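You operate a simulated robot arm through the tools that you are given. There is no shell and no other tool.

You run a simulated robot arm. Do the job below in one go: nothing can be reset, and whatever is moved stays where it is left.

## Task
Wipe the paste off long mould 62 and oil the spot you wiped.
Fine: yellow pad for wiping, the blue dabber from the jar for oil; put both back and leave the other moulds. Set down upright: blue dabber. A coat counts when it lies all over at full strength: go over it till it gets no stronger. What is to be rubbed or washed off counts as gone when no trace of it is left.

It is judged by the outcome, as a careful person would: the job done as asked, and still so three seconds after it is handed in. It fails if anything else is knocked over, pushed out of place, dropped, spilled or broken.

## Robot
A 6-joint arm with a two-finger gripper, fixed in place. Base frame: the origin is on the floor under the middle of its stand, x ahead of it, y to its left, z up; the work surface is at about z = 736. Readings come in mm, degrees, newtons and seconds.
It reaches about 1572 mm from its shoulder. Its first joint turns from -166.0 to 166.0 degrees. Payload 2.45 kg.
The TCP is the grasp point between the finger pads, 20 mm short of the fingertips. In the tool frame z runs along the fingers and y along their closing line. The gripper opens to 140 mm; its body begins 168 mm behind the TCP.
Orientation is told as [roll, pitch, yaw] about the base's x, y, z axes, in that order, counted from this pose: with the fingers straight down and closing along the base's y, the tool's x points along the base's -x, its y along +y and its z along -z.

## Interface
- The arm moves only by the tool play_rows. Its arguments are lists of equal length, an entry for each row: "rot": the turn, a rotation vector about the tool's x, y, z in degrees, a list of three; "dp": the shift along the tool's x, y, z in mm, a list of three; "gripper": the opening in per cent of the stroke, from 0 (shut) to 100 (fully open). In form: {"rot": [[wx, wy, wz], ...], "dp": [[tx, ty, tz], ...], "gripper": [gripper, ...]}. A call has 1 to 20 rows; each row shifts and turns the commanded pose from where the row before left it, along the tool's axes as they then stand. Each row takes 0.2 s and may step no farther than 50 mm and 8.6 degrees from the row before; otherwise, or with a gripper value out of range, the whole call is refused. A pose out of reach is approached as far as the arm can. The call stops where the force on the tool passes 40 N (or 10 N more than at its start, if that is more) or the arm is blocked; 0.2 s more then pass. Each finger travels about 45 mm/s and halts on what it meets, pressing with about 43 N; the grip force reading is that of the motor and also rises with nothing between the fingers. The clock runs only during rows and for 0.2 s after the last one: add rows that do not move to give the fingers time. The reply holds the time, the measured pose of the TCP, the force on the tool along the base axes, the opening and the grip force, in the units named above and with some noise, with the torque about the TCP (base axes, N m) and any sound that the robot's microphone picked up.
- Cameras (640 x 400 px; columns grow to the right, rows downward): "scene" is fixed at [404.9, -639.9, 1599.5]; the picture's right is [0.67, -0.74, 0.00], its down [-0.57, -0.52, -0.63] and it looks along [0.47, 0.42, -0.78] (base axes); focal length 306 px, centre (320, 200). "wrist" rides on the gripper at [78, 11, -209] in the tool frame; the picture's right is [-0.14, 0.99, 0.00], its down [-0.92, -0.13, -0.37] and it looks along [-0.36, -0.05, 0.93] (tool axes); focal length 280 px, centre (320, 200). There is no depth. A picture from a camera that has moved, and an enlarged one, comes with that camera's place and axes in the base frame and with its lens. The place of the scene camera against the robot may be out by one fixed shift of up to 25 mm in any direction.
- capture(camera): a new picture of that camera. It takes no simulated time.
- zoom(camera, box): a new picture of the part [left, top, right, bottom] of that camera's present view, enlarged. It takes no simulated time.
- sign_off(): hands the job in; it is judged then, once.

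Places have to be worked out from the pictures, the camera data and where the tool is seen. Open the gripper and draw the arm clear of the work before you hand the job in, unless the task says otherwise.

The tools are called after "Call:" as name(argument=value, ...) on one line, values as JSON. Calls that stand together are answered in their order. play_rows: Moves the arm, as the interface text tells. Its arguments: {"type":"object","properties":{"rot":{"type":"array"},"dp":{"type":"array"},"gripper":{"type":"array"}},"required":["rot","dp","gripper"]} The other tools are called the same way: capture (camera) takes a picture; zoom (camera, box) takes an enlarged picture of a part of a camera's view; sign_off () hands the job in.

At the start:

```text
clock: 0.0
tcp_pos: [698.3, 20.2, 1190.8]
ee_rot: [-0.1, 0.1, 0.1]
contact_force: [-0.9, 0.3, -1.3]
wrist_torque: [-0.03, 0.0, -0.04]
width: 140.0
grasp_force: 0.1
```

scene: 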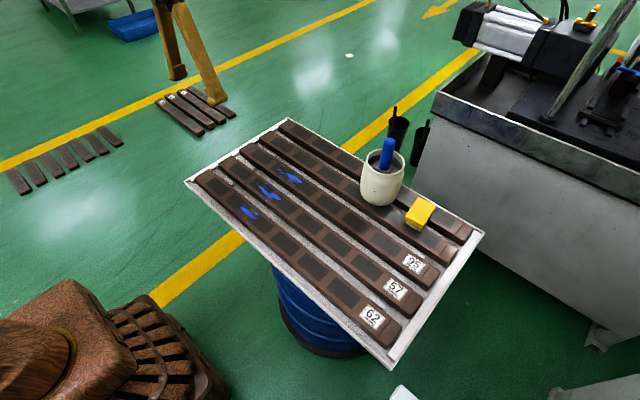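
wrist: 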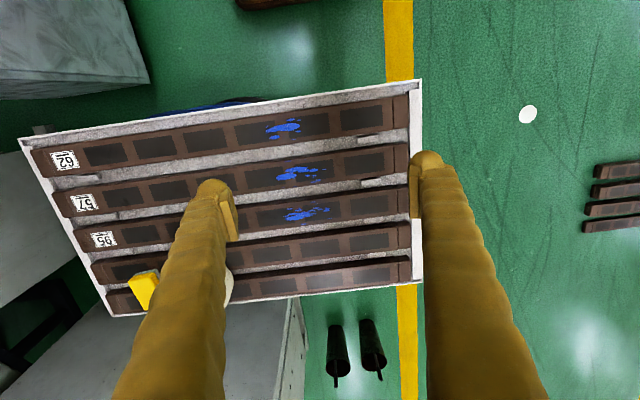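

I'll start by looking closely at the table from both cameras to place the moulds, pad and jar.

Call:
zoom(camera="scene", box=[180, 110, 340, 260])

Call:
zoom(camera="scene", box=[330, 120, 490, 220])

Call:
zoom(camera="scene", box=[320, 220, 500, 380])

Call:
zoom(camera="wrist", box=[20, 70, 440, 330])

```text
2.67 times, centred on (260, 185) of scene
camera zoom: at [404.9, -639.9, 1599.5], right [0.67, -0.74, 0.0], down [-0.57, -0.52, -0.63], along [0.47, 0.42, -0.78], focal length 817 px, centre (480, 240)
```

zoom: 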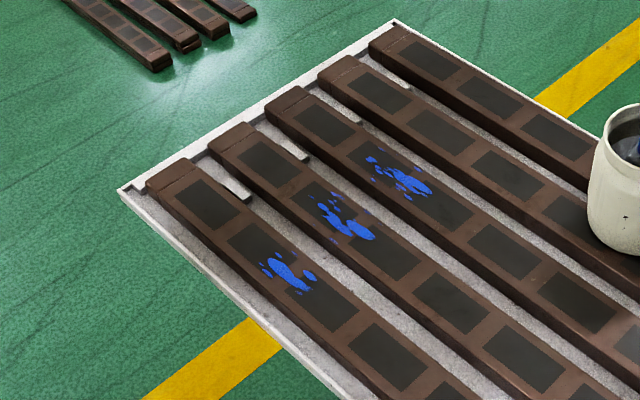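

```text
4.00 times, centred on (410, 170) of scene
camera zoom: at [404.9, -639.9, 1599.5], right [0.67, -0.74, 0.0], down [-0.57, -0.52, -0.63], along [0.47, 0.42, -0.78], focal length 1226 px, centre (-40, 320)
```

zoom: 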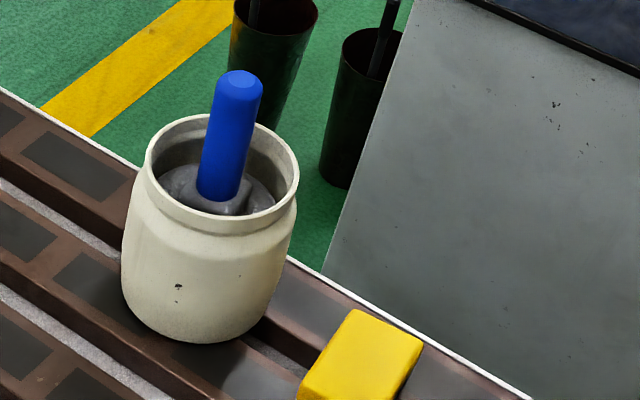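

```text
2.50 times, centred on (410, 300) of scene
camera zoom: at [404.9, -639.9, 1599.5], right [0.67, -0.74, 0.0], down [-0.57, -0.52, -0.63], along [0.47, 0.42, -0.78], focal length 766 px, centre (95, -50)
```

zoom: 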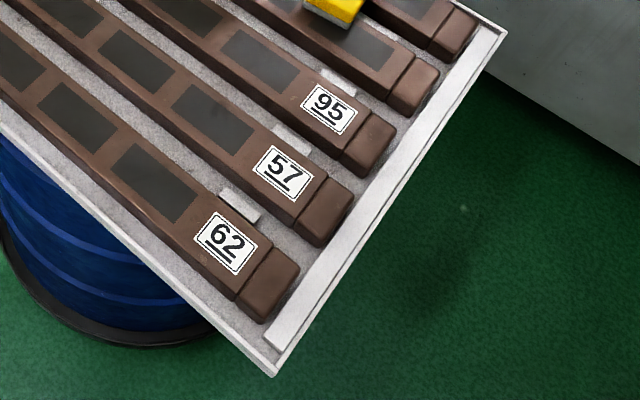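

```text
1.52 times, centred on (230, 200) of wrist
camera zoom: at [620.6, 30.2, 1399.9], right [0.14, 0.99, 0.0], down [0.92, -0.13, 0.37], along [0.36, -0.05, -0.93], focal length 427 px, centre (457, 200)
```

zoom: 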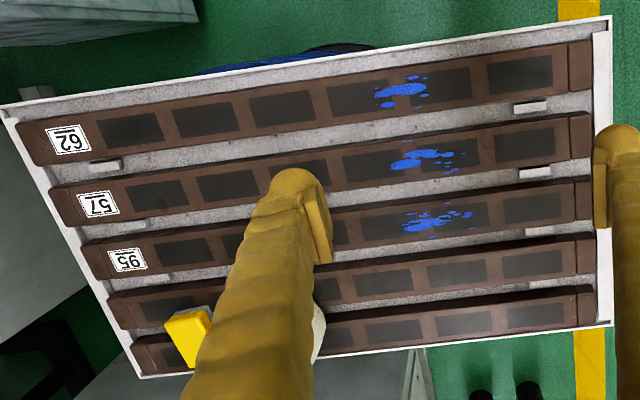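

The moulds run along base y, with 62 nearest the robot (x≈690) and paste near y≈-60. The pad and jar are at the far side, so I'll move the arm over there, staying high, to see both from nearer.

Call:
play_rows(rot=[[0, 0, 0], [0, 0, 0], [0, 0, 0], [0, 0, 0], [0, 0, 0], [0, 0, 0], [0, 0, 0], [0, 0, 0], [0, 0, 0], [0, 0, 0], [0, 0, 0], [0, 0, 0]], dp=[[-16, -35, 0], [-16, -35, 0], [-16, -35, 0], [-16, -35, 0], [-16, -35, 0], [-16, -35, 0], [-16, -35, 0], [-16, -35, 0], [-16, -35, 0], [-16, -35, 0], [-16, -35, 0], [-16, -35, 0]], gripper=[100, 100, 100, 100, 100, 100, 100, 100, 100, 100, 100, 100])

Call:
capture(camera="wrist")

Call:
capture(camera="scene")

```text
clock: 2.6
tcp_pos: [891.8, -399.6, 1192.1]
ee_rot: [0.0, -0.1, 0.0]
contact_force: [0.0, 1.1, 0.9]
wrist_torque: [0.0, -0.04, -0.01]
width: 139.8
grasp_force: 0.0
```

```text
taken
camera wrist: at [812.5, -389.8, 1401.6], right [0.14, 0.99, 0.0], down [0.92, -0.13, 0.37], along [0.37, -0.05, -0.93], focal length 280 px, centre (320, 200)
```

wrist: 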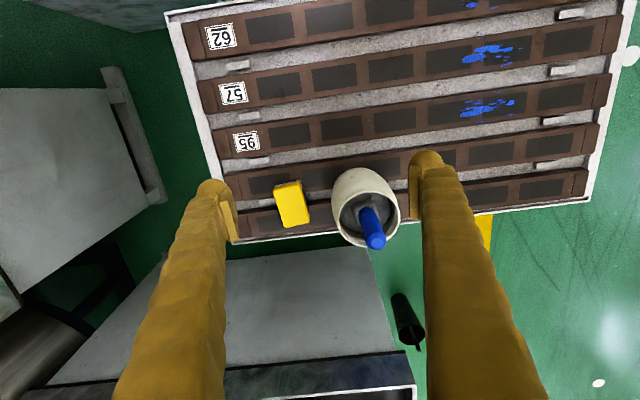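

```text
taken
```

scene: 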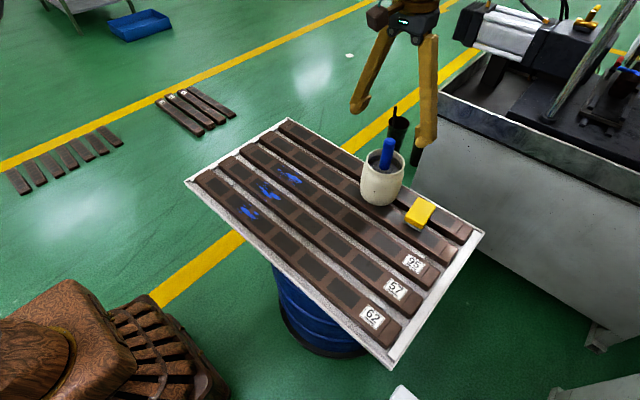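

The pad and jar are now between the fingers in the wrist view. I'll enlarge that part to measure them.

Call:
zoom(camera="wrist", box=[240, 140, 440, 265])

Call:
zoom(camera="wrist", box=[420, 0, 640, 137])

```text
3.20 times, centred on (340, 202) of wrist
camera zoom: at [812.5, -389.8, 1401.6], right [0.14, 0.99, 0.0], down [0.92, -0.13, 0.37], along [0.37, -0.05, -0.93], focal length 897 px, centre (256, 192)
```

zoom: 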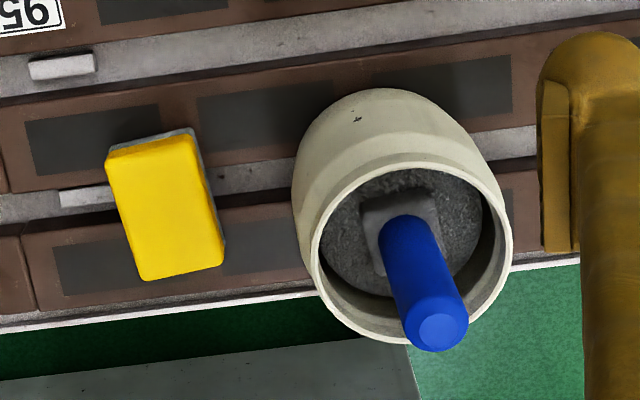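

```text
2.91 times, centred on (530, 68) of wrist
camera zoom: at [812.5, -389.8, 1401.6], right [0.14, 0.99, 0.0], down [0.92, -0.13, 0.37], along [0.37, -0.05, -0.93], focal length 816 px, centre (-291, 582)
```

zoom: 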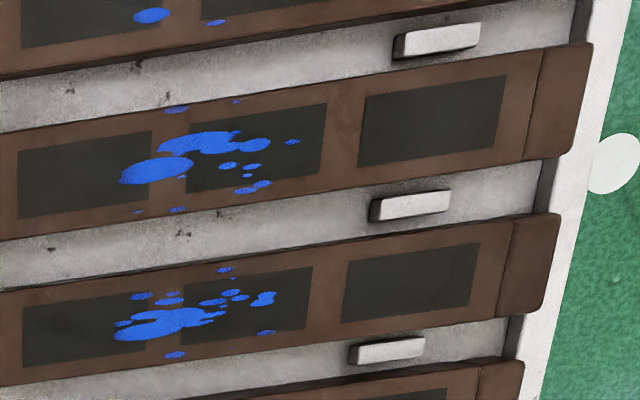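

I'm judging the mould tops at z≈770 and the pad centre near (1054, -489), about 61 by 100 mm. Next I'll check the finger shape and the clearance to the jar.

Call:
zoom(camera="scene", box=[340, 0, 460, 180])

Call:
zoom(camera="scene", box=[350, 130, 450, 240])

```text
2.22 times, centred on (400, 90) of scene
camera zoom: at [404.9, -639.9, 1599.5], right [0.67, -0.74, 0.0], down [-0.57, -0.52, -0.63], along [0.47, 0.42, -0.78], focal length 681 px, centre (142, 444)
```

zoom: 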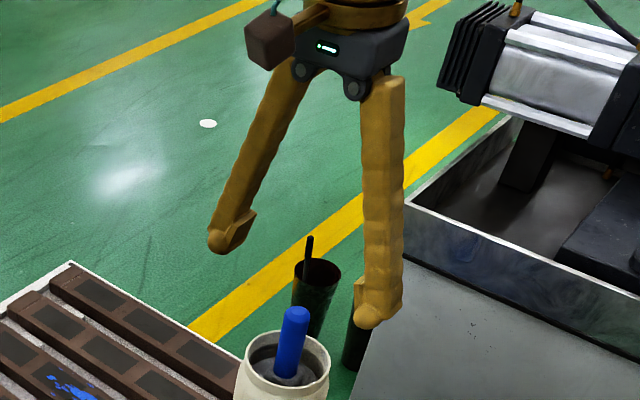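

```text
3.64 times, centred on (400, 185) of scene
camera zoom: at [404.9, -639.9, 1599.5], right [0.67, -0.74, 0.0], down [-0.57, -0.52, -0.63], along [0.47, 0.42, -0.78], focal length 1114 px, centre (29, 254)
```

zoom: 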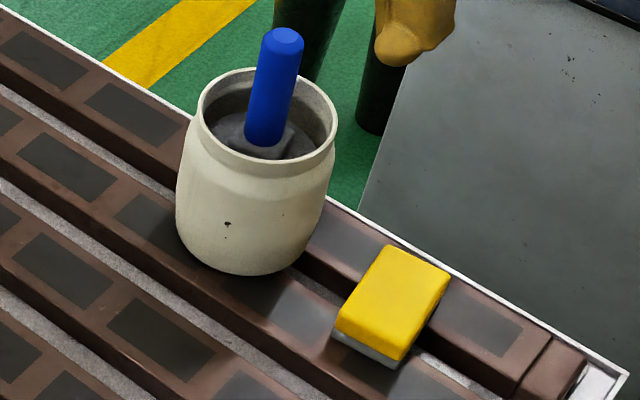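

The jar rim is at about z≈875 and the dabber handle is vertical near (1068, -327), topping out near z≈984. I'll move over the pad at z≈1000 with the gripper partly closed and turned 6° to match the pad, then look again.

Call:
play_rows(rot=[[0, 0, -6], [0, 0, 0], [0, 0, 0], [0, 0, 0], [0, 0, 0], [0, 0, 0], [0, 0, 0]], dp=[[0, 0, 0], [-25.3, -17.6, 32], [-25.3, -17.6, 32], [-25.3, -17.6, 32], [-25.3, -17.6, 32], [-25.3, -17.6, 32], [-25.3, -17.6, 32]], gripper=[66, 66, 66, 66, 66, 66, 66])

Call:
capture(camera="wrist")

Call:
capture(camera="scene")

```text
clock: 4.2
tcp_pos: [1053.0, -490.1, 1000.5]
ee_rot: [0.0, -0.2, 5.9]
contact_force: [-1.1, 0.0, 1.7]
wrist_torque: [0.0, -0.04, -0.01]
width: 92.0
grasp_force: 0.1
```

```text
taken
camera wrist: at [973.2, -486.7, 1209.5], right [0.03, 1.0, 0.0], down [0.93, -0.03, 0.37], along [0.37, -0.01, -0.93], focal length 280 px, centre (320, 200)
```

wrist: 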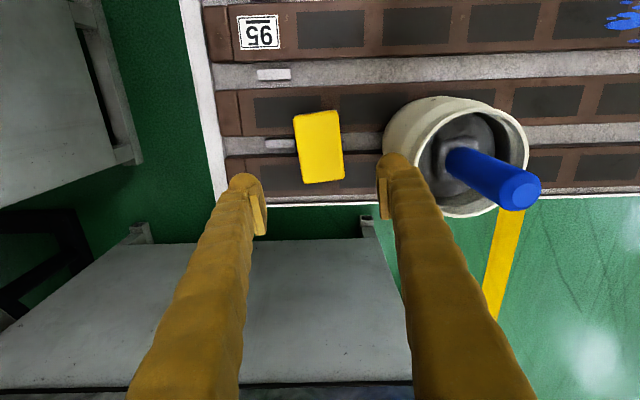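

```text
taken
```

scene: 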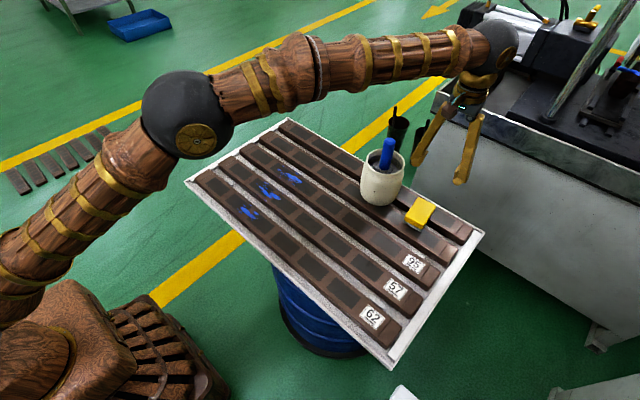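

The pad's centre lies at about (1053, -490), right under the TCP, with its top near z≈797 and the same yaw as the tool. I'll enlarge the view to check the finger-to-jar clearance before going down.

Call:
zoom(camera="wrist", box=[220, 80, 560, 290])

Call:
zoom(camera="scene", box=[360, 90, 500, 240])

```text
1.88 times, centred on (390, 185) of wrist
camera zoom: at [973.2, -486.7, 1209.5], right [0.03, 1.0, 0.0], down [0.93, -0.03, 0.37], along [0.37, -0.01, -0.93], focal length 528 px, centre (188, 228)
```

zoom: 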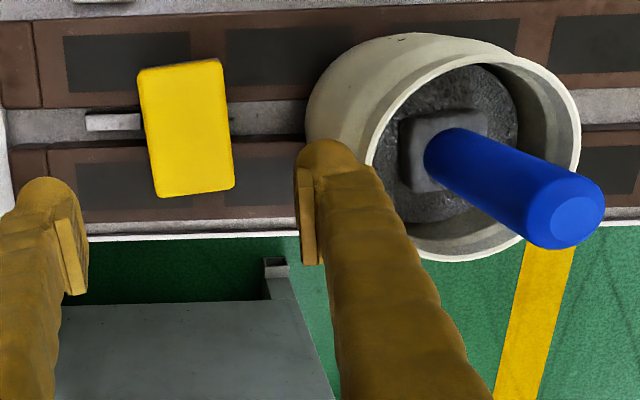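

```text
2.67 times, centred on (430, 165) of scene
camera zoom: at [404.9, -639.9, 1599.5], right [0.67, -0.74, 0.0], down [-0.57, -0.52, -0.63], along [0.47, 0.42, -0.78], focal length 817 px, centre (27, 293)
```

zoom: 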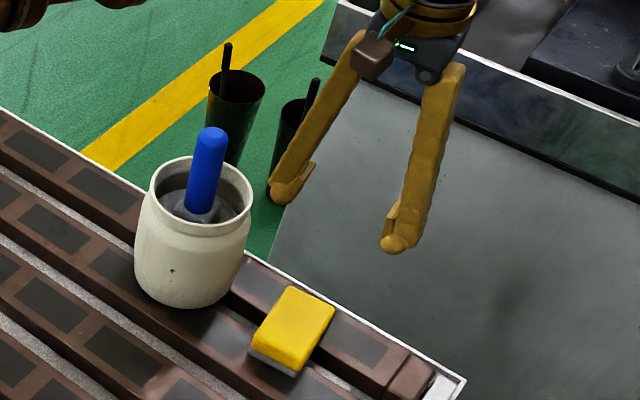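

The jar rim works out at z≈920, and the handle stands at about (1055, -330) up to z≈1004. There's roughly 18 mm between the finger and the jar, so I'll go down to z≈830 and check.

Call:
play_rows(rot=[[0, 0, 0], [0, 0, 0], [0, 0, 0], [0, 0, 0], [0, 0, 0], [0, 0, 0]], dp=[[0, 0, 30], [0, 0, 30], [0, 0, 30], [0, 0, 30], [0, 0, 25], [0, 0, 20]], gripper=[66, 66, 66, 66, 66, 66])

Call:
capture(camera="wrist")

Call:
zoom(camera="scene", box=[340, 100, 500, 250])

```text
clock: 5.6
tcp_pos: [1053.3, -490.4, 834.2]
ee_rot: [0.1, 0.0, 5.9]
contact_force: [0.7, 0.2, -0.3]
wrist_torque: [0.02, -0.02, -0.01]
width: 92.2
grasp_force: 0.0
```

```text
taken
camera wrist: at [974.0, -487.6, 1043.2], right [0.03, 1.0, 0.0], down [0.93, -0.03, 0.37], along [0.37, -0.01, -0.93], focal length 280 px, centre (320, 200)
```

wrist: 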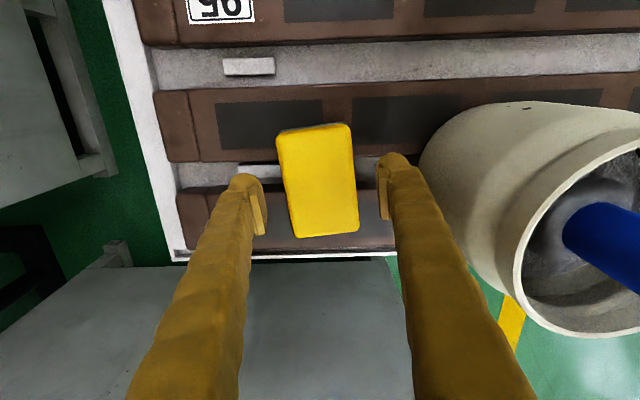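

```text
2.67 times, centred on (420, 175) of scene
camera zoom: at [404.9, -639.9, 1599.5], right [0.67, -0.74, 0.0], down [-0.57, -0.52, -0.63], along [0.47, 0.42, -0.78], focal length 817 px, centre (53, 267)
```

zoom: 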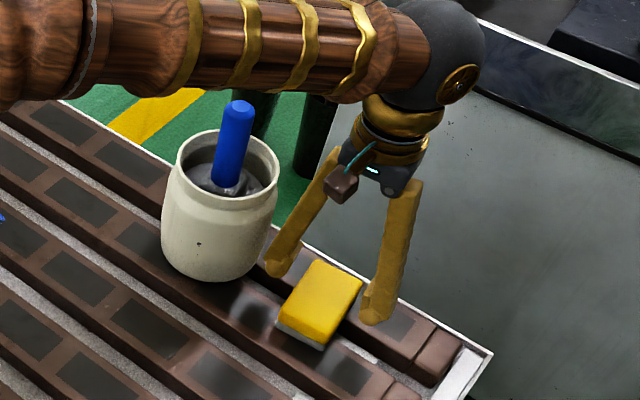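

The pad is centred between the fingers and both are clear of the jar. I'll lower gently to about z≈796 so the tips stay just above the mould tops.

Call:
play_rows(rot=[[0, 0, 0], [0, 0, 0], [0, 0, 0], [0, 0, 0]], dp=[[0, 0, 15], [0, 0, 12], [0, 0, 6], [0, 0, 5]], gripper=[66, 66, 66, 66])

Call:
zoom(camera="wrist", box=[220, 100, 440, 260])

Call:
zoom(camera="scene", box=[390, 170, 470, 240])

```text
clock: 6.6
tcp_pos: [1052.8, -488.6, 795.0]
ee_rot: [0.0, 0.0, 6.0]
contact_force: [-0.5, 0.1, 0.4]
wrist_torque: [0.01, 0.0, -0.05]
width: 92.4
grasp_force: 0.0
```

```text
2.50 times, centred on (330, 180) of wrist
camera zoom: at [974.1, -487.5, 1004.4], right [0.03, 1.0, 0.0], down [0.93, -0.03, 0.37], along [0.37, -0.01, -0.93], focal length 701 px, centre (295, 250)
```

zoom: 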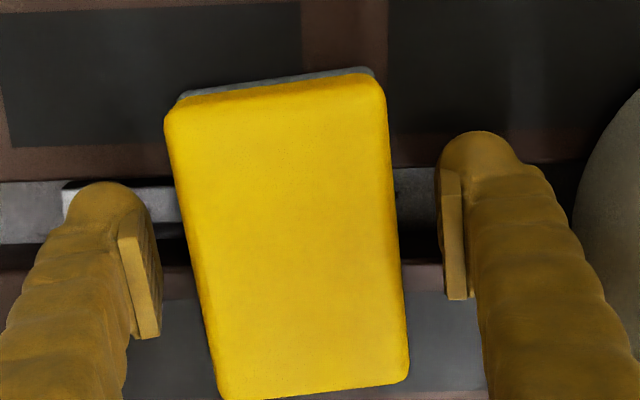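

```text
5.71 times, centred on (430, 205) of scene
camera zoom: at [404.9, -639.9, 1599.5], right [0.67, -0.74, 0.0], down [-0.57, -0.52, -0.63], along [0.47, 0.42, -0.78], focal length 1751 px, centre (-309, 171)
```

zoom: 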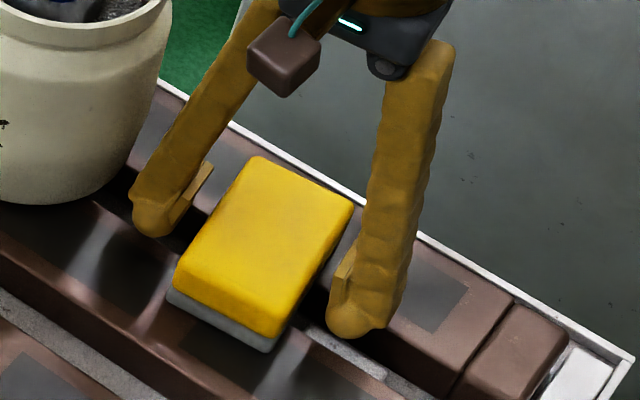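

The tips are clear and the pad sits between them with about 11–14 mm on each side. I'll close the gripper now.

Call:
play_rows(rot=[[0, 0, 0], [0, 0, 0], [0, 0, 0], [0, 0, 0], [0, 0, 0], [0, 0, 0]], dp=[[0, 0, 0], [0, 0, 0], [0, 0, 0], [0, 0, 0], [0, 0, 0], [0, 0, 0]], gripper=[50, 40, 35, 30, 30, 30])

Call:
zoom(camera="wrist", box=[220, 100, 440, 260])

Call:
zoom(camera="scene", box=[390, 170, 470, 240])

```text
clock: 8.0
tcp_pos: [1053.4, -489.9, 795.9]
ee_rot: [0.0, 0.0, 6.0]
contact_force: [0.0, 0.8, -0.5]
wrist_torque: [-0.01, 0.01, -0.04]
width: 64.6
grasp_force: 43.5
```

```text
2.50 times, centred on (330, 180) of wrist
camera zoom: at [974.0, -487.5, 1004.6], right [0.03, 1.0, 0.0], down [0.93, -0.03, 0.37], along [0.37, -0.01, -0.93], focal length 701 px, centre (295, 250)
```

zoom: 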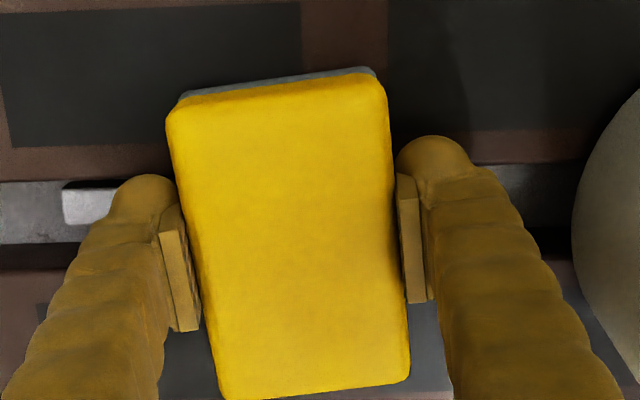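

```text
5.71 times, centred on (430, 205) of scene
camera zoom: at [404.9, -639.9, 1599.5], right [0.67, -0.74, 0.0], down [-0.57, -0.52, -0.63], along [0.47, 0.42, -0.78], focal length 1751 px, centre (-309, 171)
```

zoom: 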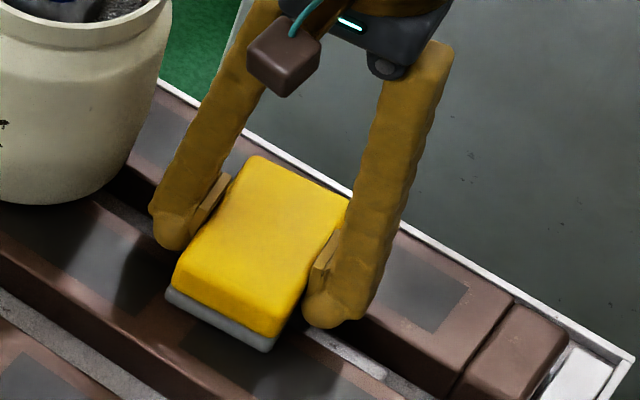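

The pad is gripped at 64.6 mm with 43 N; its home pose is TCP (1053.2, -489.9, 795.5), yaw 6. I'll lift it straight up and see whether it comes along.

Call:
play_rows(rot=[[0, 0, 0], [0, 0, 0], [0, 0, 0], [0, 0, 0], [0, 0, 0], [0, 0, 0], [0, 0, 0]], dp=[[0, 0, -8], [0, 0, -15], [0, 0, -25], [0, 0, -30], [0, 0, -30], [0, 0, -30], [0, 0, -12]], gripper=[30, 30, 30, 30, 30, 30, 30])

Call:
capture(camera="wrist")

Call:
capture(camera="scene")

```text
clock: 9.6
tcp_pos: [1053.0, -489.8, 945.6]
ee_rot: [0.1, 0.1, 5.9]
contact_force: [0.2, -1.0, -1.1]
wrist_torque: [0.02, 0.02, -0.01]
width: 64.6
grasp_force: 43.6
```

```text
taken
camera wrist: at [973.9, -487.8, 1154.8], right [0.03, 1.0, 0.0], down [0.93, -0.03, 0.37], along [0.37, -0.01, -0.93], focal length 280 px, centre (320, 200)
```

wrist: 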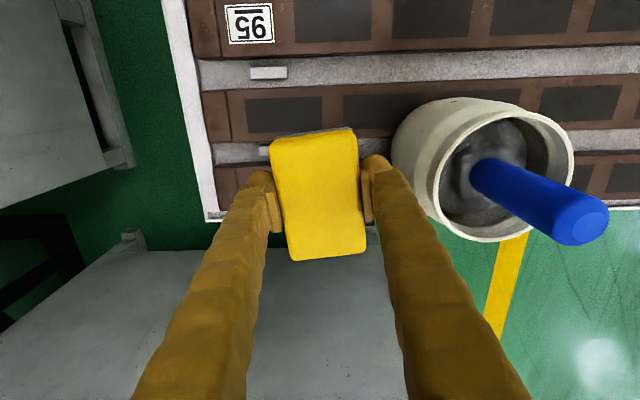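

```text
taken
```

scene: 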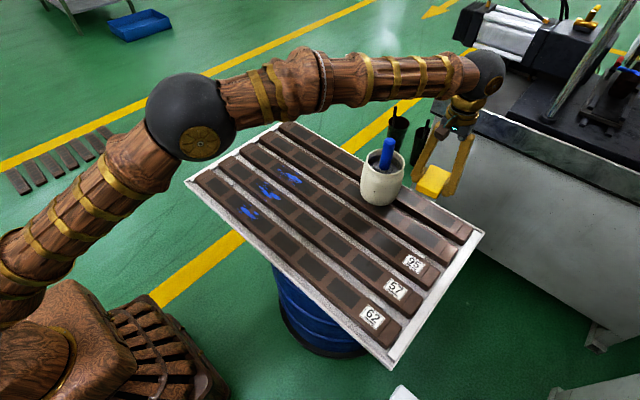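

The pad came up cleanly. I'll turn back to yaw 0 and carry it via x≈775 to beside the paste on mould 62, looking from there before wiping.

Call:
play_rows(rot=[[0, 0, 5.9], [0, 0, 0], [0, 0, 0], [0, 0, 0], [0, 0, 0], [0, 0, 0], [0, 0, 0], [0, 0, 0], [0, 0, 0], [0, 0, 0], [0, 0, 0], [0, 0, 0], [0, 0, 0], [0, 0, 0], [0, 0, 0], [0, 0, 0]], dp=[[0, 0, 0], [46.4, 0, 0], [46.4, 0, 0], [46.4, 0, 0], [46.4, 0, 0], [46.4, 0, 0], [46.4, 0, 0], [0, 47.6, 0], [0, 47.6, 0], [0, 47.6, 0], [0, 47.6, 0], [0, 47.6, 0], [0, 47.6, 0], [0, 47.6, 0], [0, 47.6, 0], [0, 47.6, 0]], gripper=[30, 30, 30, 30, 30, 30, 30, 30, 30, 30, 30, 30, 30, 30, 30, 30])

Call:
capture(camera="wrist")

Call:
capture(camera="scene")

```text
clock: 13.0
tcp_pos: [773.8, -61.0, 946.6]
ee_rot: [-0.1, 0.0, 0.0]
contact_force: [0.4, -0.2, -1.3]
wrist_torque: [-0.01, -0.01, -0.01]
width: 64.3
grasp_force: 42.5
```

```text
taken
camera wrist: at [695.7, -49.9, 1155.6], right [0.14, 0.99, 0.0], down [0.92, -0.13, 0.37], along [0.36, -0.05, -0.93], focal length 280 px, centre (320, 200)
```

wrist: 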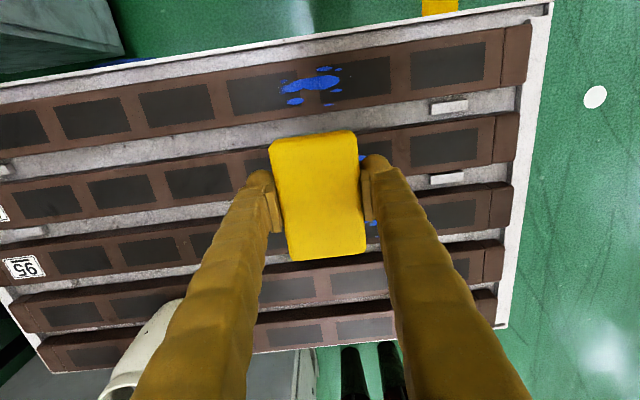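

```text
taken
```

scene: 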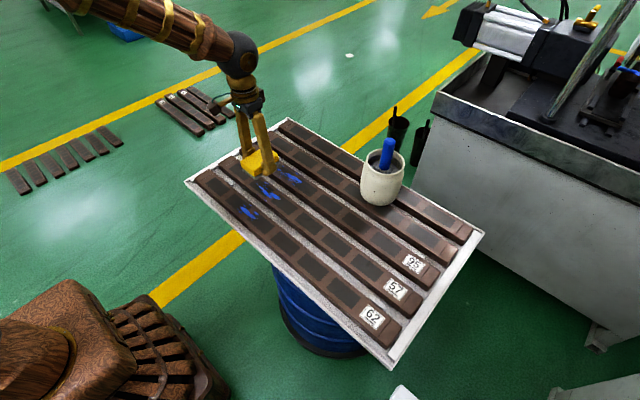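

The paste on mould 62 is now in clear view just above the pad. I'll enlarge it to measure the extent of the spots and the mould edges.

Call:
zoom(camera="wrist", box=[220, 30, 420, 155])

Call:
zoom(camera="scene", box=[200, 160, 320, 260])

```text
3.20 times, centred on (320, 92) of wrist
camera zoom: at [695.7, -49.9, 1155.6], right [0.14, 0.99, 0.0], down [0.92, -0.13, 0.37], along [0.36, -0.05, -0.93], focal length 897 px, centre (320, 544)
```

zoom: 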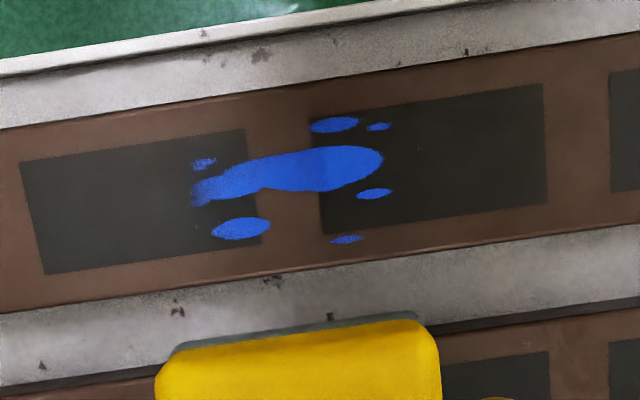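

```text
4.00 times, centred on (260, 210) of scene
camera zoom: at [404.9, -639.9, 1599.5], right [0.67, -0.74, 0.0], down [-0.57, -0.52, -0.63], along [0.47, 0.42, -0.78], focal length 1226 px, centre (560, 160)
```

zoom: 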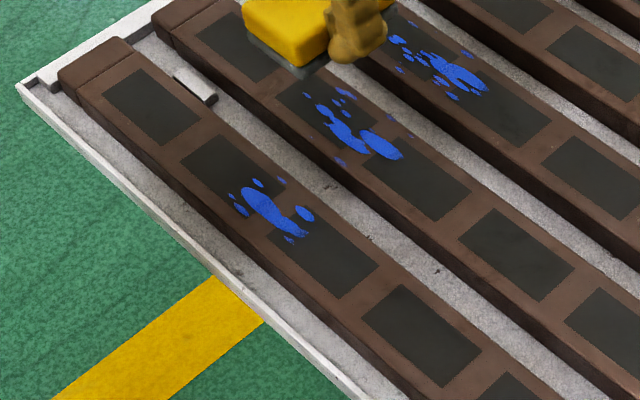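

Paste spans roughly x 668–719, y -105 to -17 on mould 62, whose top spans x≈656–726 (centre 691). The pad covers the full width without reaching mould 57, so I'll centre it at (691, -61) and lower to just above contact.

Call:
play_rows(rot=[[0, 0, 0], [0, 0, 0], [0, 0, 0], [0, 0, 0], [0, 0, 0], [0, 0, 0], [0, 0, 0], [0, 0, 0], [0, 0, 0]], dp=[[42, 0, 0], [41, 0, 0], [0, 0, 30], [0, 0, 30], [0, 0, 30], [0, 0, 25], [0, 0, 15], [0, 0, 10], [0, 0, 3]], gripper=[30, 30, 30, 30, 30, 30, 30, 30, 30])

Call:
capture(camera="wrist")

Call:
zoom(camera="scene", box=[190, 150, 330, 250])

```text
clock: 15.0
tcp_pos: [691.5, -61.9, 802.4]
ee_rot: [0.0, 0.1, 0.2]
contact_force: [0.4, -0.2, -1.5]
wrist_torque: [-0.07, -0.02, 0.02]
width: 64.7
grasp_force: 42.6
```

```text
taken
camera wrist: at [612.2, -51.3, 1011.8], right [0.14, 0.99, 0.0], down [0.92, -0.13, 0.37], along [0.37, -0.05, -0.93], focal length 280 px, centre (320, 200)
```

wrist: 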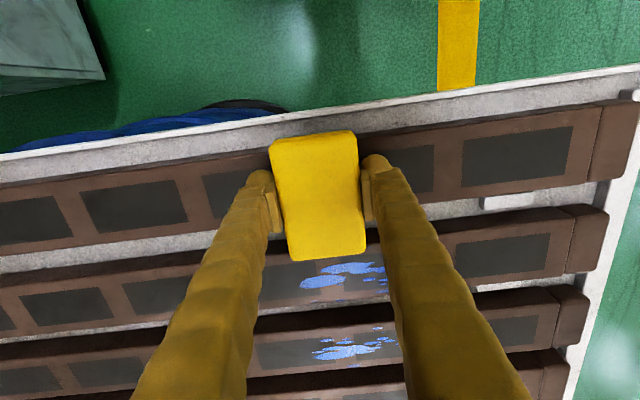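

```text
4.00 times, centred on (260, 200) of scene
camera zoom: at [404.9, -639.9, 1599.5], right [0.67, -0.74, 0.0], down [-0.57, -0.52, -0.63], along [0.47, 0.42, -0.78], focal length 1226 px, centre (560, 200)
```

zoom: 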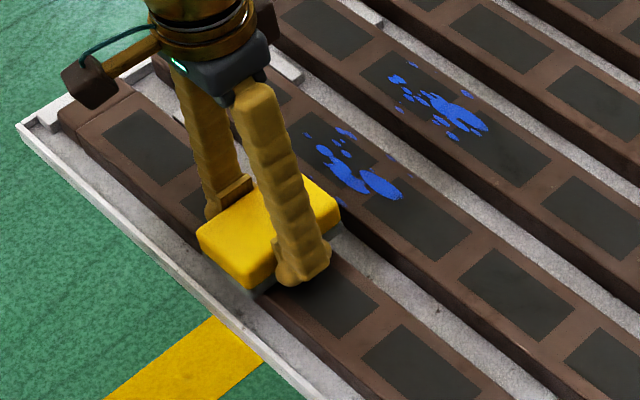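

The pad hangs over mould 62 only, a few millimetres off it. I'll step down gently until the force reading shows contact.

Call:
play_rows(rot=[[0, 0, 0], [0, 0, 0], [0, 0, 0]], dp=[[0, 0, 3], [0, 0, 2], [0, 0, 1]], gripper=[30, 30, 30])

```text
clock: 15.8
tcp_pos: [691.1, -60.9, 796.3]
ee_rot: [0.0, 0.1, 0.2]
contact_force: [0.3, 0.6, -0.5]
wrist_torque: [-0.02, -0.02, 0.01]
width: 64.9
grasp_force: 43.3
```

No contact yet at 796.3, so I'll go down a little further in 1 mm steps.

Call:
play_rows(rot=[[0, 0, 0], [0, 0, 0]], dp=[[0, 0, 1], [0, 0, 1]], gripper=[30, 30])

```text
clock: 16.4
tcp_pos: [691.3, -62.1, 795.8]
ee_rot: [0.0, 0.0, 0.1]
contact_force: [-7.7, 1.3, 29.9]
wrist_torque: [0.02, 0.46, -0.01]
width: 64.8
grasp_force: 42.8
```

Contact at z≈795.8 with 30 N, stiffer than I want. I'll back off about 0.8 mm for a lighter press.

Call:
play_rows(rot=[[0, 0, 0], [0, 0, 0]], dp=[[0, 0, -0.8], [0, 0, 0]], gripper=[30, 30])

```text
clock: 17.0
tcp_pos: [690.4, -61.6, 795.6]
ee_rot: [-0.1, 0.0, 0.1]
contact_force: [-1.7, -3.2, 19.1]
wrist_torque: [-0.07, 0.15, 0.02]
width: 64.6
grasp_force: 42.9
```

Call:
play_rows(rot=[[0, 0, 0], [0, 0, 0]], dp=[[0, 0, -0.5], [0, 0, 0]], gripper=[30, 30])

```text
clock: 17.6
tcp_pos: [690.6, -61.5, 797.0]
ee_rot: [0.0, 0.0, 0.0]
contact_force: [1.9, -3.3, 4.0]
wrist_torque: [0.01, -0.16, -0.1]
width: 64.5
grasp_force: 43.6
```

Now a light 4 N. I'll press in a hair more and stroke along y across the whole paste area.

Call:
play_rows(rot=[[0, 0, 0], [0, 0, 0], [0, 0, 0], [0, 0, 0], [0, 0, 0]], dp=[[0, 0, 0.15], [0, 10, 0], [0, 10, 0], [0, 10, 0], [0, 10, 0]], gripper=[30, 30, 30, 30, 30])

Call:
zoom(camera="scene", box=[190, 150, 330, 250])

```text
clock: 18.8
tcp_pos: [690.7, -21.3, 796.8]
ee_rot: [0.1, -0.1, 0.0]
contact_force: [0.6, 0.3, -1.1]
wrist_torque: [0.02, 0.02, 0.01]
width: 64.6
grasp_force: 43.6
```

```text
4.00 times, centred on (260, 200) of scene
camera zoom: at [404.9, -639.9, 1599.5], right [0.67, -0.74, 0.0], down [-0.57, -0.52, -0.63], along [0.47, 0.42, -0.78], focal length 1226 px, centre (560, 200)
```

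zoom: 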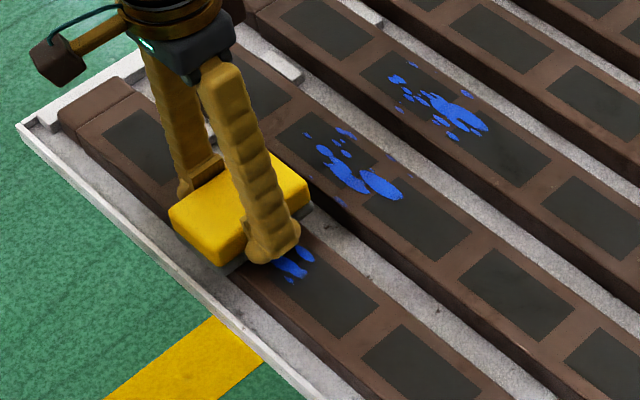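

Force dropped to nothing at the far end, so contact is marginal there. I'll lower by 0.4 mm and read the force again.

Call:
play_rows(rot=[[0, 0, 0], [0, 0, 0]], dp=[[0, 0, 0.4], [0, 0, 0]], gripper=[30, 30])

```text
clock: 19.4
tcp_pos: [690.9, -21.6, 795.8]
ee_rot: [0.0, 0.0, 0.2]
contact_force: [-1.7, -1.9, 8.4]
wrist_torque: [0.02, 0.1, 0.03]
width: 64.7
grasp_force: 43.2
```

8 N now, which is good for wiping. I'll stroke back along -y over the full length of the paste.

Call:
play_rows(rot=[[0, 0, 0], [0, 0, 0], [0, 0, 0], [0, 0, 0], [0, 0, 0], [0, 0, 0], [0, 0, 0], [0, 0, 0], [0, 0, 0]], dp=[[0, -10, 0], [0, -10, 0], [0, -10, 0], [0, -10, 0], [0, -10, 0], [0, -10, 0], [0, -10, 0], [0, -10, 0], [0, -8, 0]], gripper=[30, 30, 30, 30, 30, 30, 30, 30, 30])

Call:
zoom(camera="scene", box=[190, 150, 330, 250])

Call:
capture(camera="wrist")

```text
clock: 21.4
tcp_pos: [690.8, -111.0, 796.4]
ee_rot: [0.0, 0.0, 0.0]
contact_force: [0.2, 3.9, 6.3]
wrist_torque: [-0.04, -0.16, 0.02]
width: 64.4
grasp_force: 43.3
```

```text
4.00 times, centred on (260, 200) of scene
camera zoom: at [404.9, -639.9, 1599.5], right [0.67, -0.74, 0.0], down [-0.57, -0.52, -0.63], along [0.47, 0.42, -0.78], focal length 1226 px, centre (560, 200)
```

zoom: 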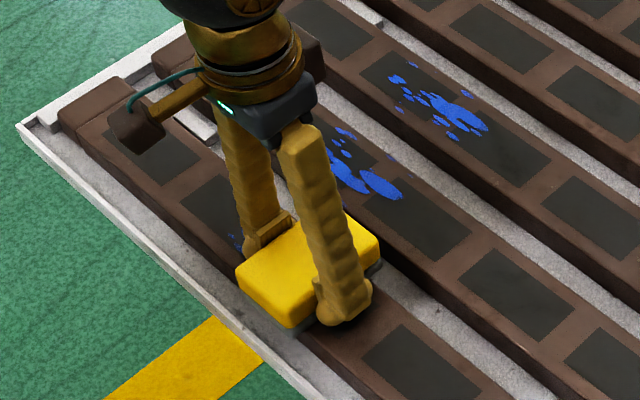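

```text
taken
camera wrist: at [611.9, -99.6, 1005.1], right [0.14, 0.99, 0.0], down [0.92, -0.13, 0.37], along [0.36, -0.05, -0.93], focal length 280 px, centre (320, 200)
```

wrist: 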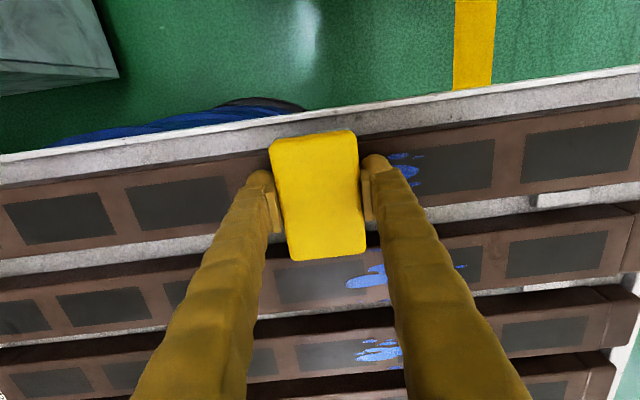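

The paste is fading under the strokes and the force is steady at about 6 N. I'll keep wiping back and forth over the area.

Call:
play_rows(rot=[[0, 0, 0], [0, 0, 0], [0, 0, 0], [0, 0, 0], [0, 0, 0], [0, 0, 0], [0, 0, 0], [0, 0, 0], [0, 0, 0], [0, 0, 0], [0, 0, 0], [0, 0, 0], [0, 0, 0], [0, 0, 0], [0, 0, 0], [0, 0, 0], [0, 0, 0], [0, 0, 0], [0, 0, 0], [0, 0, 0]], dp=[[0, 10, 0.1], [0, 10, 0], [0, 10, 0], [0, 10, 0], [0, 10, 0], [0, 10, 0], [0, 10, 0], [0, 10, 0], [0, 10, 0], [0, 8, 0], [0, -10, 0], [0, -10, 0], [0, -10, 0], [0, -10, 0], [0, -10, 0], [0, -10, 0], [0, -10, 0], [0, -10, 0], [0, -10, 0], [0, -8, 0]], gripper=[30, 30, 30, 30, 30, 30, 30, 30, 30, 30, 30, 30, 30, 30, 30, 30, 30, 30, 30, 30])

Call:
capture(camera="wrist")

```text
clock: 25.6
tcp_pos: [689.8, -109.7, 794.8]
ee_rot: [0.0, 0.0, 0.0]
contact_force: [-0.7, 16.3, 22.8]
wrist_torque: [0.0, -0.09, 0.17]
width: 64.5
grasp_force: 43.2
```

```text
taken
camera wrist: at [612.3, -99.2, 1004.8], right [0.14, 0.99, 0.0], down [0.92, -0.13, 0.37], along [0.37, -0.05, -0.93], focal length 280 px, centre (320, 200)
```

wrist: 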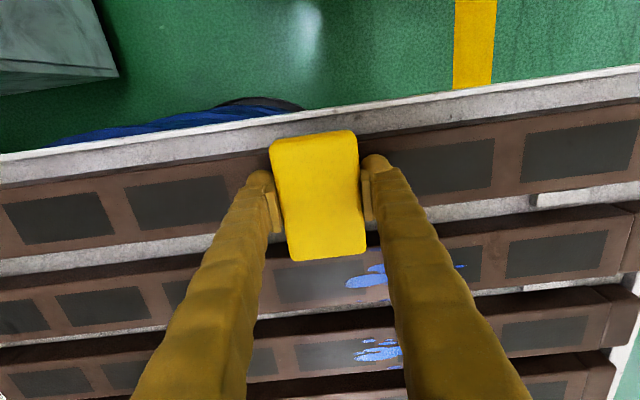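

The right part looks clean, but the press rose to 23 N. I'll ease off by 0.4 mm and make another round of strokes, then lift to inspect.

Call:
play_rows(rot=[[0, 0, 0], [0, 0, 0]], dp=[[0, 0, -0.4], [0, 0, 0]], gripper=[30, 30])

Call:
zoom(camera="scene", box=[190, 150, 330, 250])

```text
clock: 26.2
tcp_pos: [691.2, -109.5, 795.4]
ee_rot: [0.0, 0.1, 0.2]
contact_force: [-0.4, 1.8, 8.5]
wrist_torque: [-0.2, -0.14, 0.01]
width: 64.3
grasp_force: 42.8
```

```text
4.00 times, centred on (260, 200) of scene
camera zoom: at [404.9, -639.9, 1599.5], right [0.67, -0.74, 0.0], down [-0.57, -0.52, -0.63], along [0.47, 0.42, -0.78], focal length 1226 px, centre (560, 200)
```

zoom: 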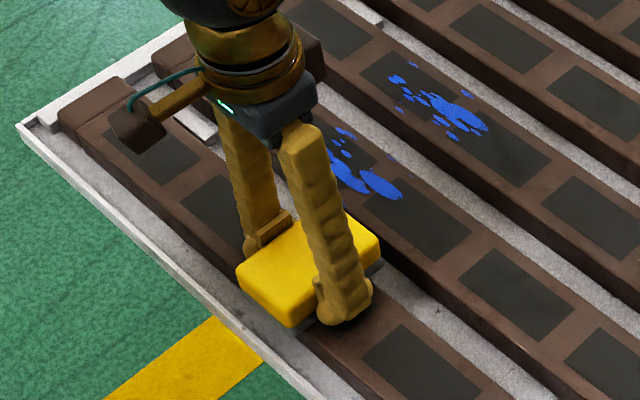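

Force is back to 8.5 N, and the mould ends haven't moved. I'll make two more full passes.

Call:
play_rows(rot=[[0, 0, 0], [0, 0, 0], [0, 0, 0], [0, 0, 0], [0, 0, 0], [0, 0, 0], [0, 0, 0], [0, 0, 0], [0, 0, 0], [0, 0, 0], [0, 0, 0], [0, 0, 0], [0, 0, 0], [0, 0, 0], [0, 0, 0], [0, 0, 0], [0, 0, 0], [0, 0, 0], [0, 0, 0], [0, 0, 0]], dp=[[0, 10, 0], [0, 10, 0], [0, 10, 0], [0, 10, 0], [0, 10, 0], [0, 10, 0], [0, 10, 0], [0, 10, 0], [0, 10, 0], [0, 10, 0], [0, -10, 0], [0, -10, 0], [0, -10, 0], [0, -10, 0], [0, -10, 0], [0, -10, 0], [0, -10, 0], [0, -10, 0], [0, -10, 0], [0, -10, 0]], gripper=[30, 30, 30, 30, 30, 30, 30, 30, 30, 30, 30, 30, 30, 30, 30, 30, 30, 30, 30, 30])

Call:
play_rows(rot=[[0, 0, 0], [0, 0, 0], [0, 0, 0], [0, 0, 0], [0, 0, 0], [0, 0, 0], [0, 0, 0], [0, 0, 0], [0, 0, 0], [0, 0, 0], [0, 0, 0]], dp=[[0, 10, 0], [0, 10, 0], [0, 10, 0], [0, 10, 0], [0, 10, 0], [0, 10, 0], [0, 10, 0], [0, 10, 0], [0, 10, 0], [0, 10, 0], [0, 0, -2]], gripper=[30, 30, 30, 30, 30, 30, 30, 30, 30, 30, 30])

Call:
zoom(camera="scene", box=[190, 150, 330, 250])

```text
clock: 30.4
tcp_pos: [690.0, -109.8, 796.2]
ee_rot: [-0.1, 0.0, 0.1]
contact_force: [-0.6, 11.2, 16.3]
wrist_torque: [0.03, -0.01, 0.1]
width: 64.8
grasp_force: 43.0
```

```text
clock: 32.8
tcp_pos: [690.5, -9.8, 797.0]
ee_rot: [0.0, 0.0, 0.1]
contact_force: [-0.3, 0.0, -1.6]
wrist_torque: [0.0, 0.01, 0.02]
width: 64.7
grasp_force: 43.5
```

```text
4.00 times, centred on (260, 200) of scene
camera zoom: at [404.9, -639.9, 1599.5], right [0.67, -0.74, 0.0], down [-0.57, -0.52, -0.63], along [0.47, 0.42, -0.78], focal length 1226 px, centre (560, 200)
```

zoom: 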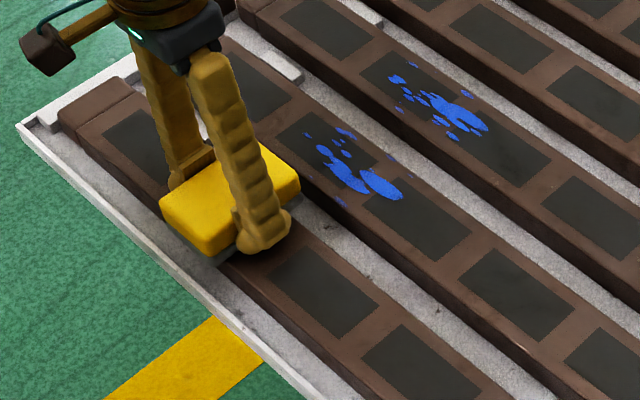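

The visible part looks clean. I'll lift the pad and move aside to inspect the whole spot closely.

Call:
play_rows(rot=[[0, 0, 0], [0, 0, 0], [0, 0, 0], [0, 0, 0], [0, 0, 0], [0, 0, 0], [0, 0, 0]], dp=[[0, 0, -15], [0, 0, -30], [0, 0, -30], [0, 0, -30], [-20, -20, -15], [-30, -20, 0], [-30, -20, 0]], gripper=[30, 30, 30, 30, 30, 30, 30])

Call:
capture(camera="wrist")

Call:
zoom(camera="wrist", box=[220, 10, 420, 135])

Call:
zoom(camera="scene", box=[210, 170, 290, 240])

```text
clock: 34.4
tcp_pos: [770.8, -70.7, 917.3]
ee_rot: [0.0, 0.0, 0.1]
contact_force: [-0.1, -0.3, -0.7]
wrist_torque: [-0.01, -0.02, -0.01]
width: 64.7
grasp_force: 42.9
```

```text
taken
camera wrist: at [692.8, -60.3, 1127.1], right [0.14, 0.99, 0.0], down [0.92, -0.13, 0.37], along [0.37, -0.05, -0.93], focal length 280 px, centre (320, 200)
```

wrist: 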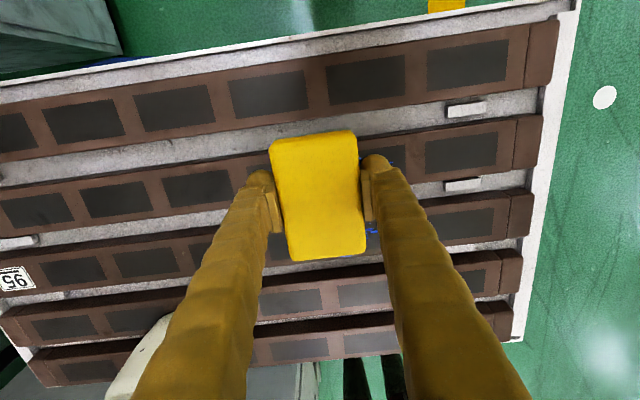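

```text
3.20 times, centred on (320, 72) of wrist
camera zoom: at [692.8, -60.3, 1127.1], right [0.14, 0.99, 0.0], down [0.92, -0.13, 0.37], along [0.37, -0.05, -0.93], focal length 897 px, centre (320, 608)
```

zoom: 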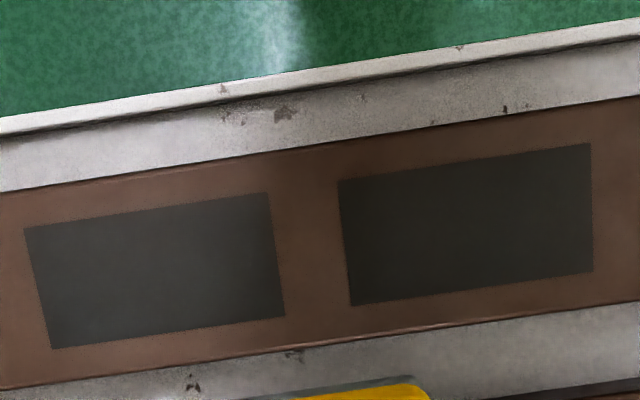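

```text
5.71 times, centred on (250, 205) of scene
camera zoom: at [404.9, -639.9, 1599.5], right [0.67, -0.74, 0.0], down [-0.57, -0.52, -0.63], along [0.47, 0.42, -0.78], focal length 1751 px, centre (720, 171)
```

zoom: 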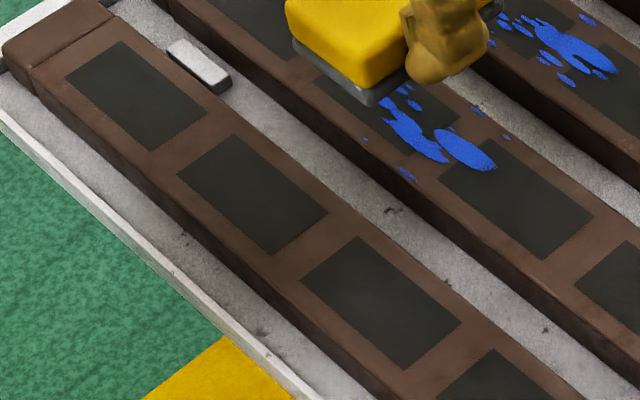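

It looks clean. I'll look even closer for any faint trace before putting the pad back.

Call:
zoom(camera="wrist", box=[260, 40, 360, 105])

Call:
zoom(camera="scene", box=[230, 188, 280, 230])

```text
6.15 times, centred on (310, 72) of wrist
camera zoom: at [692.8, -60.3, 1127.1], right [0.14, 0.99, 0.0], down [0.92, -0.13, 0.37], along [0.37, -0.05, -0.93], focal length 1726 px, centre (382, 985)
```

zoom: 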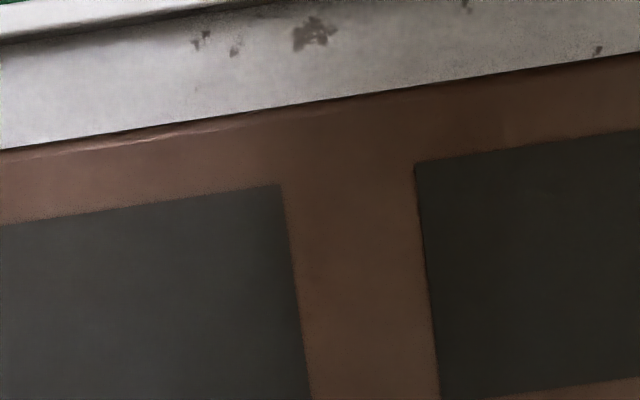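

```text
9.52 times, centred on (255, 209) of scene
camera zoom: at [404.9, -639.9, 1599.5], right [0.67, -0.74, 0.0], down [-0.57, -0.52, -0.63], along [0.47, 0.42, -0.78], focal length 2918 px, centre (939, 114)
```

zoom: 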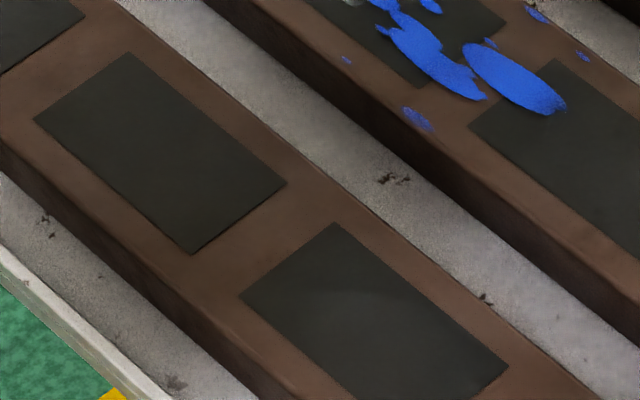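

No trace of paste is left. I'll carry the pad back the same way to above its original spot.

Call:
play_rows(rot=[[0, 0, 0], [0, 0, 0], [0, 0, 0], [0, 0, 0], [0, 0, 0], [0, 0, 0], [0, 0, 0], [0, 0, 0], [0, 0, 0], [0, 0, 0], [0, 0, 0], [0, 0, 0], [0, 0, 0], [0, 0, 0], [0, 0, 0], [0, 0, 0], [0, 0, -5.9]], dp=[[0, 0, -29], [0, -46.6, 0], [0, -46.6, 0], [0, -46.6, 0], [0, -46.6, 0], [0, -46.6, 0], [0, -46.6, 0], [0, -46.6, 0], [0, -46.6, 0], [0, -46.6, 0], [-47.1, 0, 0], [-47.1, 0, 0], [-47.1, 0, 0], [-47.1, 0, 0], [-47.1, 0, 0], [-47.1, 0, 0], [0, 0, 0]], gripper=[30, 30, 30, 30, 30, 30, 30, 30, 30, 30, 30, 30, 30, 30, 30, 30, 30])

Call:
capture(camera="wrist")

Call:
capture(camera="scene")

```text
clock: 38.0
tcp_pos: [1054.1, -490.1, 946.9]
ee_rot: [0.0, 0.1, 6.0]
contact_force: [-0.3, -0.1, -0.4]
wrist_torque: [-0.01, 0.0, -0.01]
width: 64.5
grasp_force: 42.3
```

```text
taken
camera wrist: at [975.6, -486.5, 1156.0], right [0.03, 1.0, 0.0], down [0.93, -0.03, 0.37], along [0.37, -0.01, -0.93], focal length 280 px, centre (320, 200)
```

wrist: 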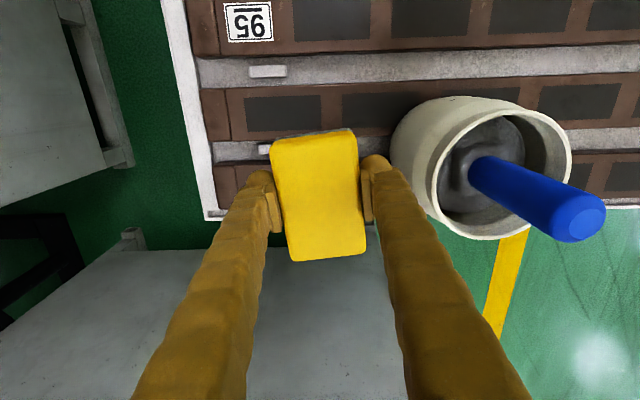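

```text
taken
```

scene: 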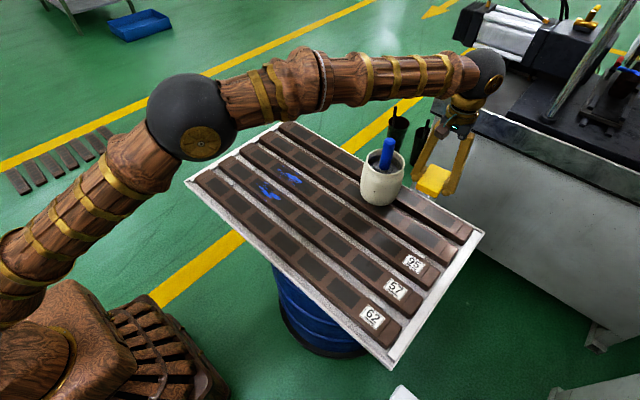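

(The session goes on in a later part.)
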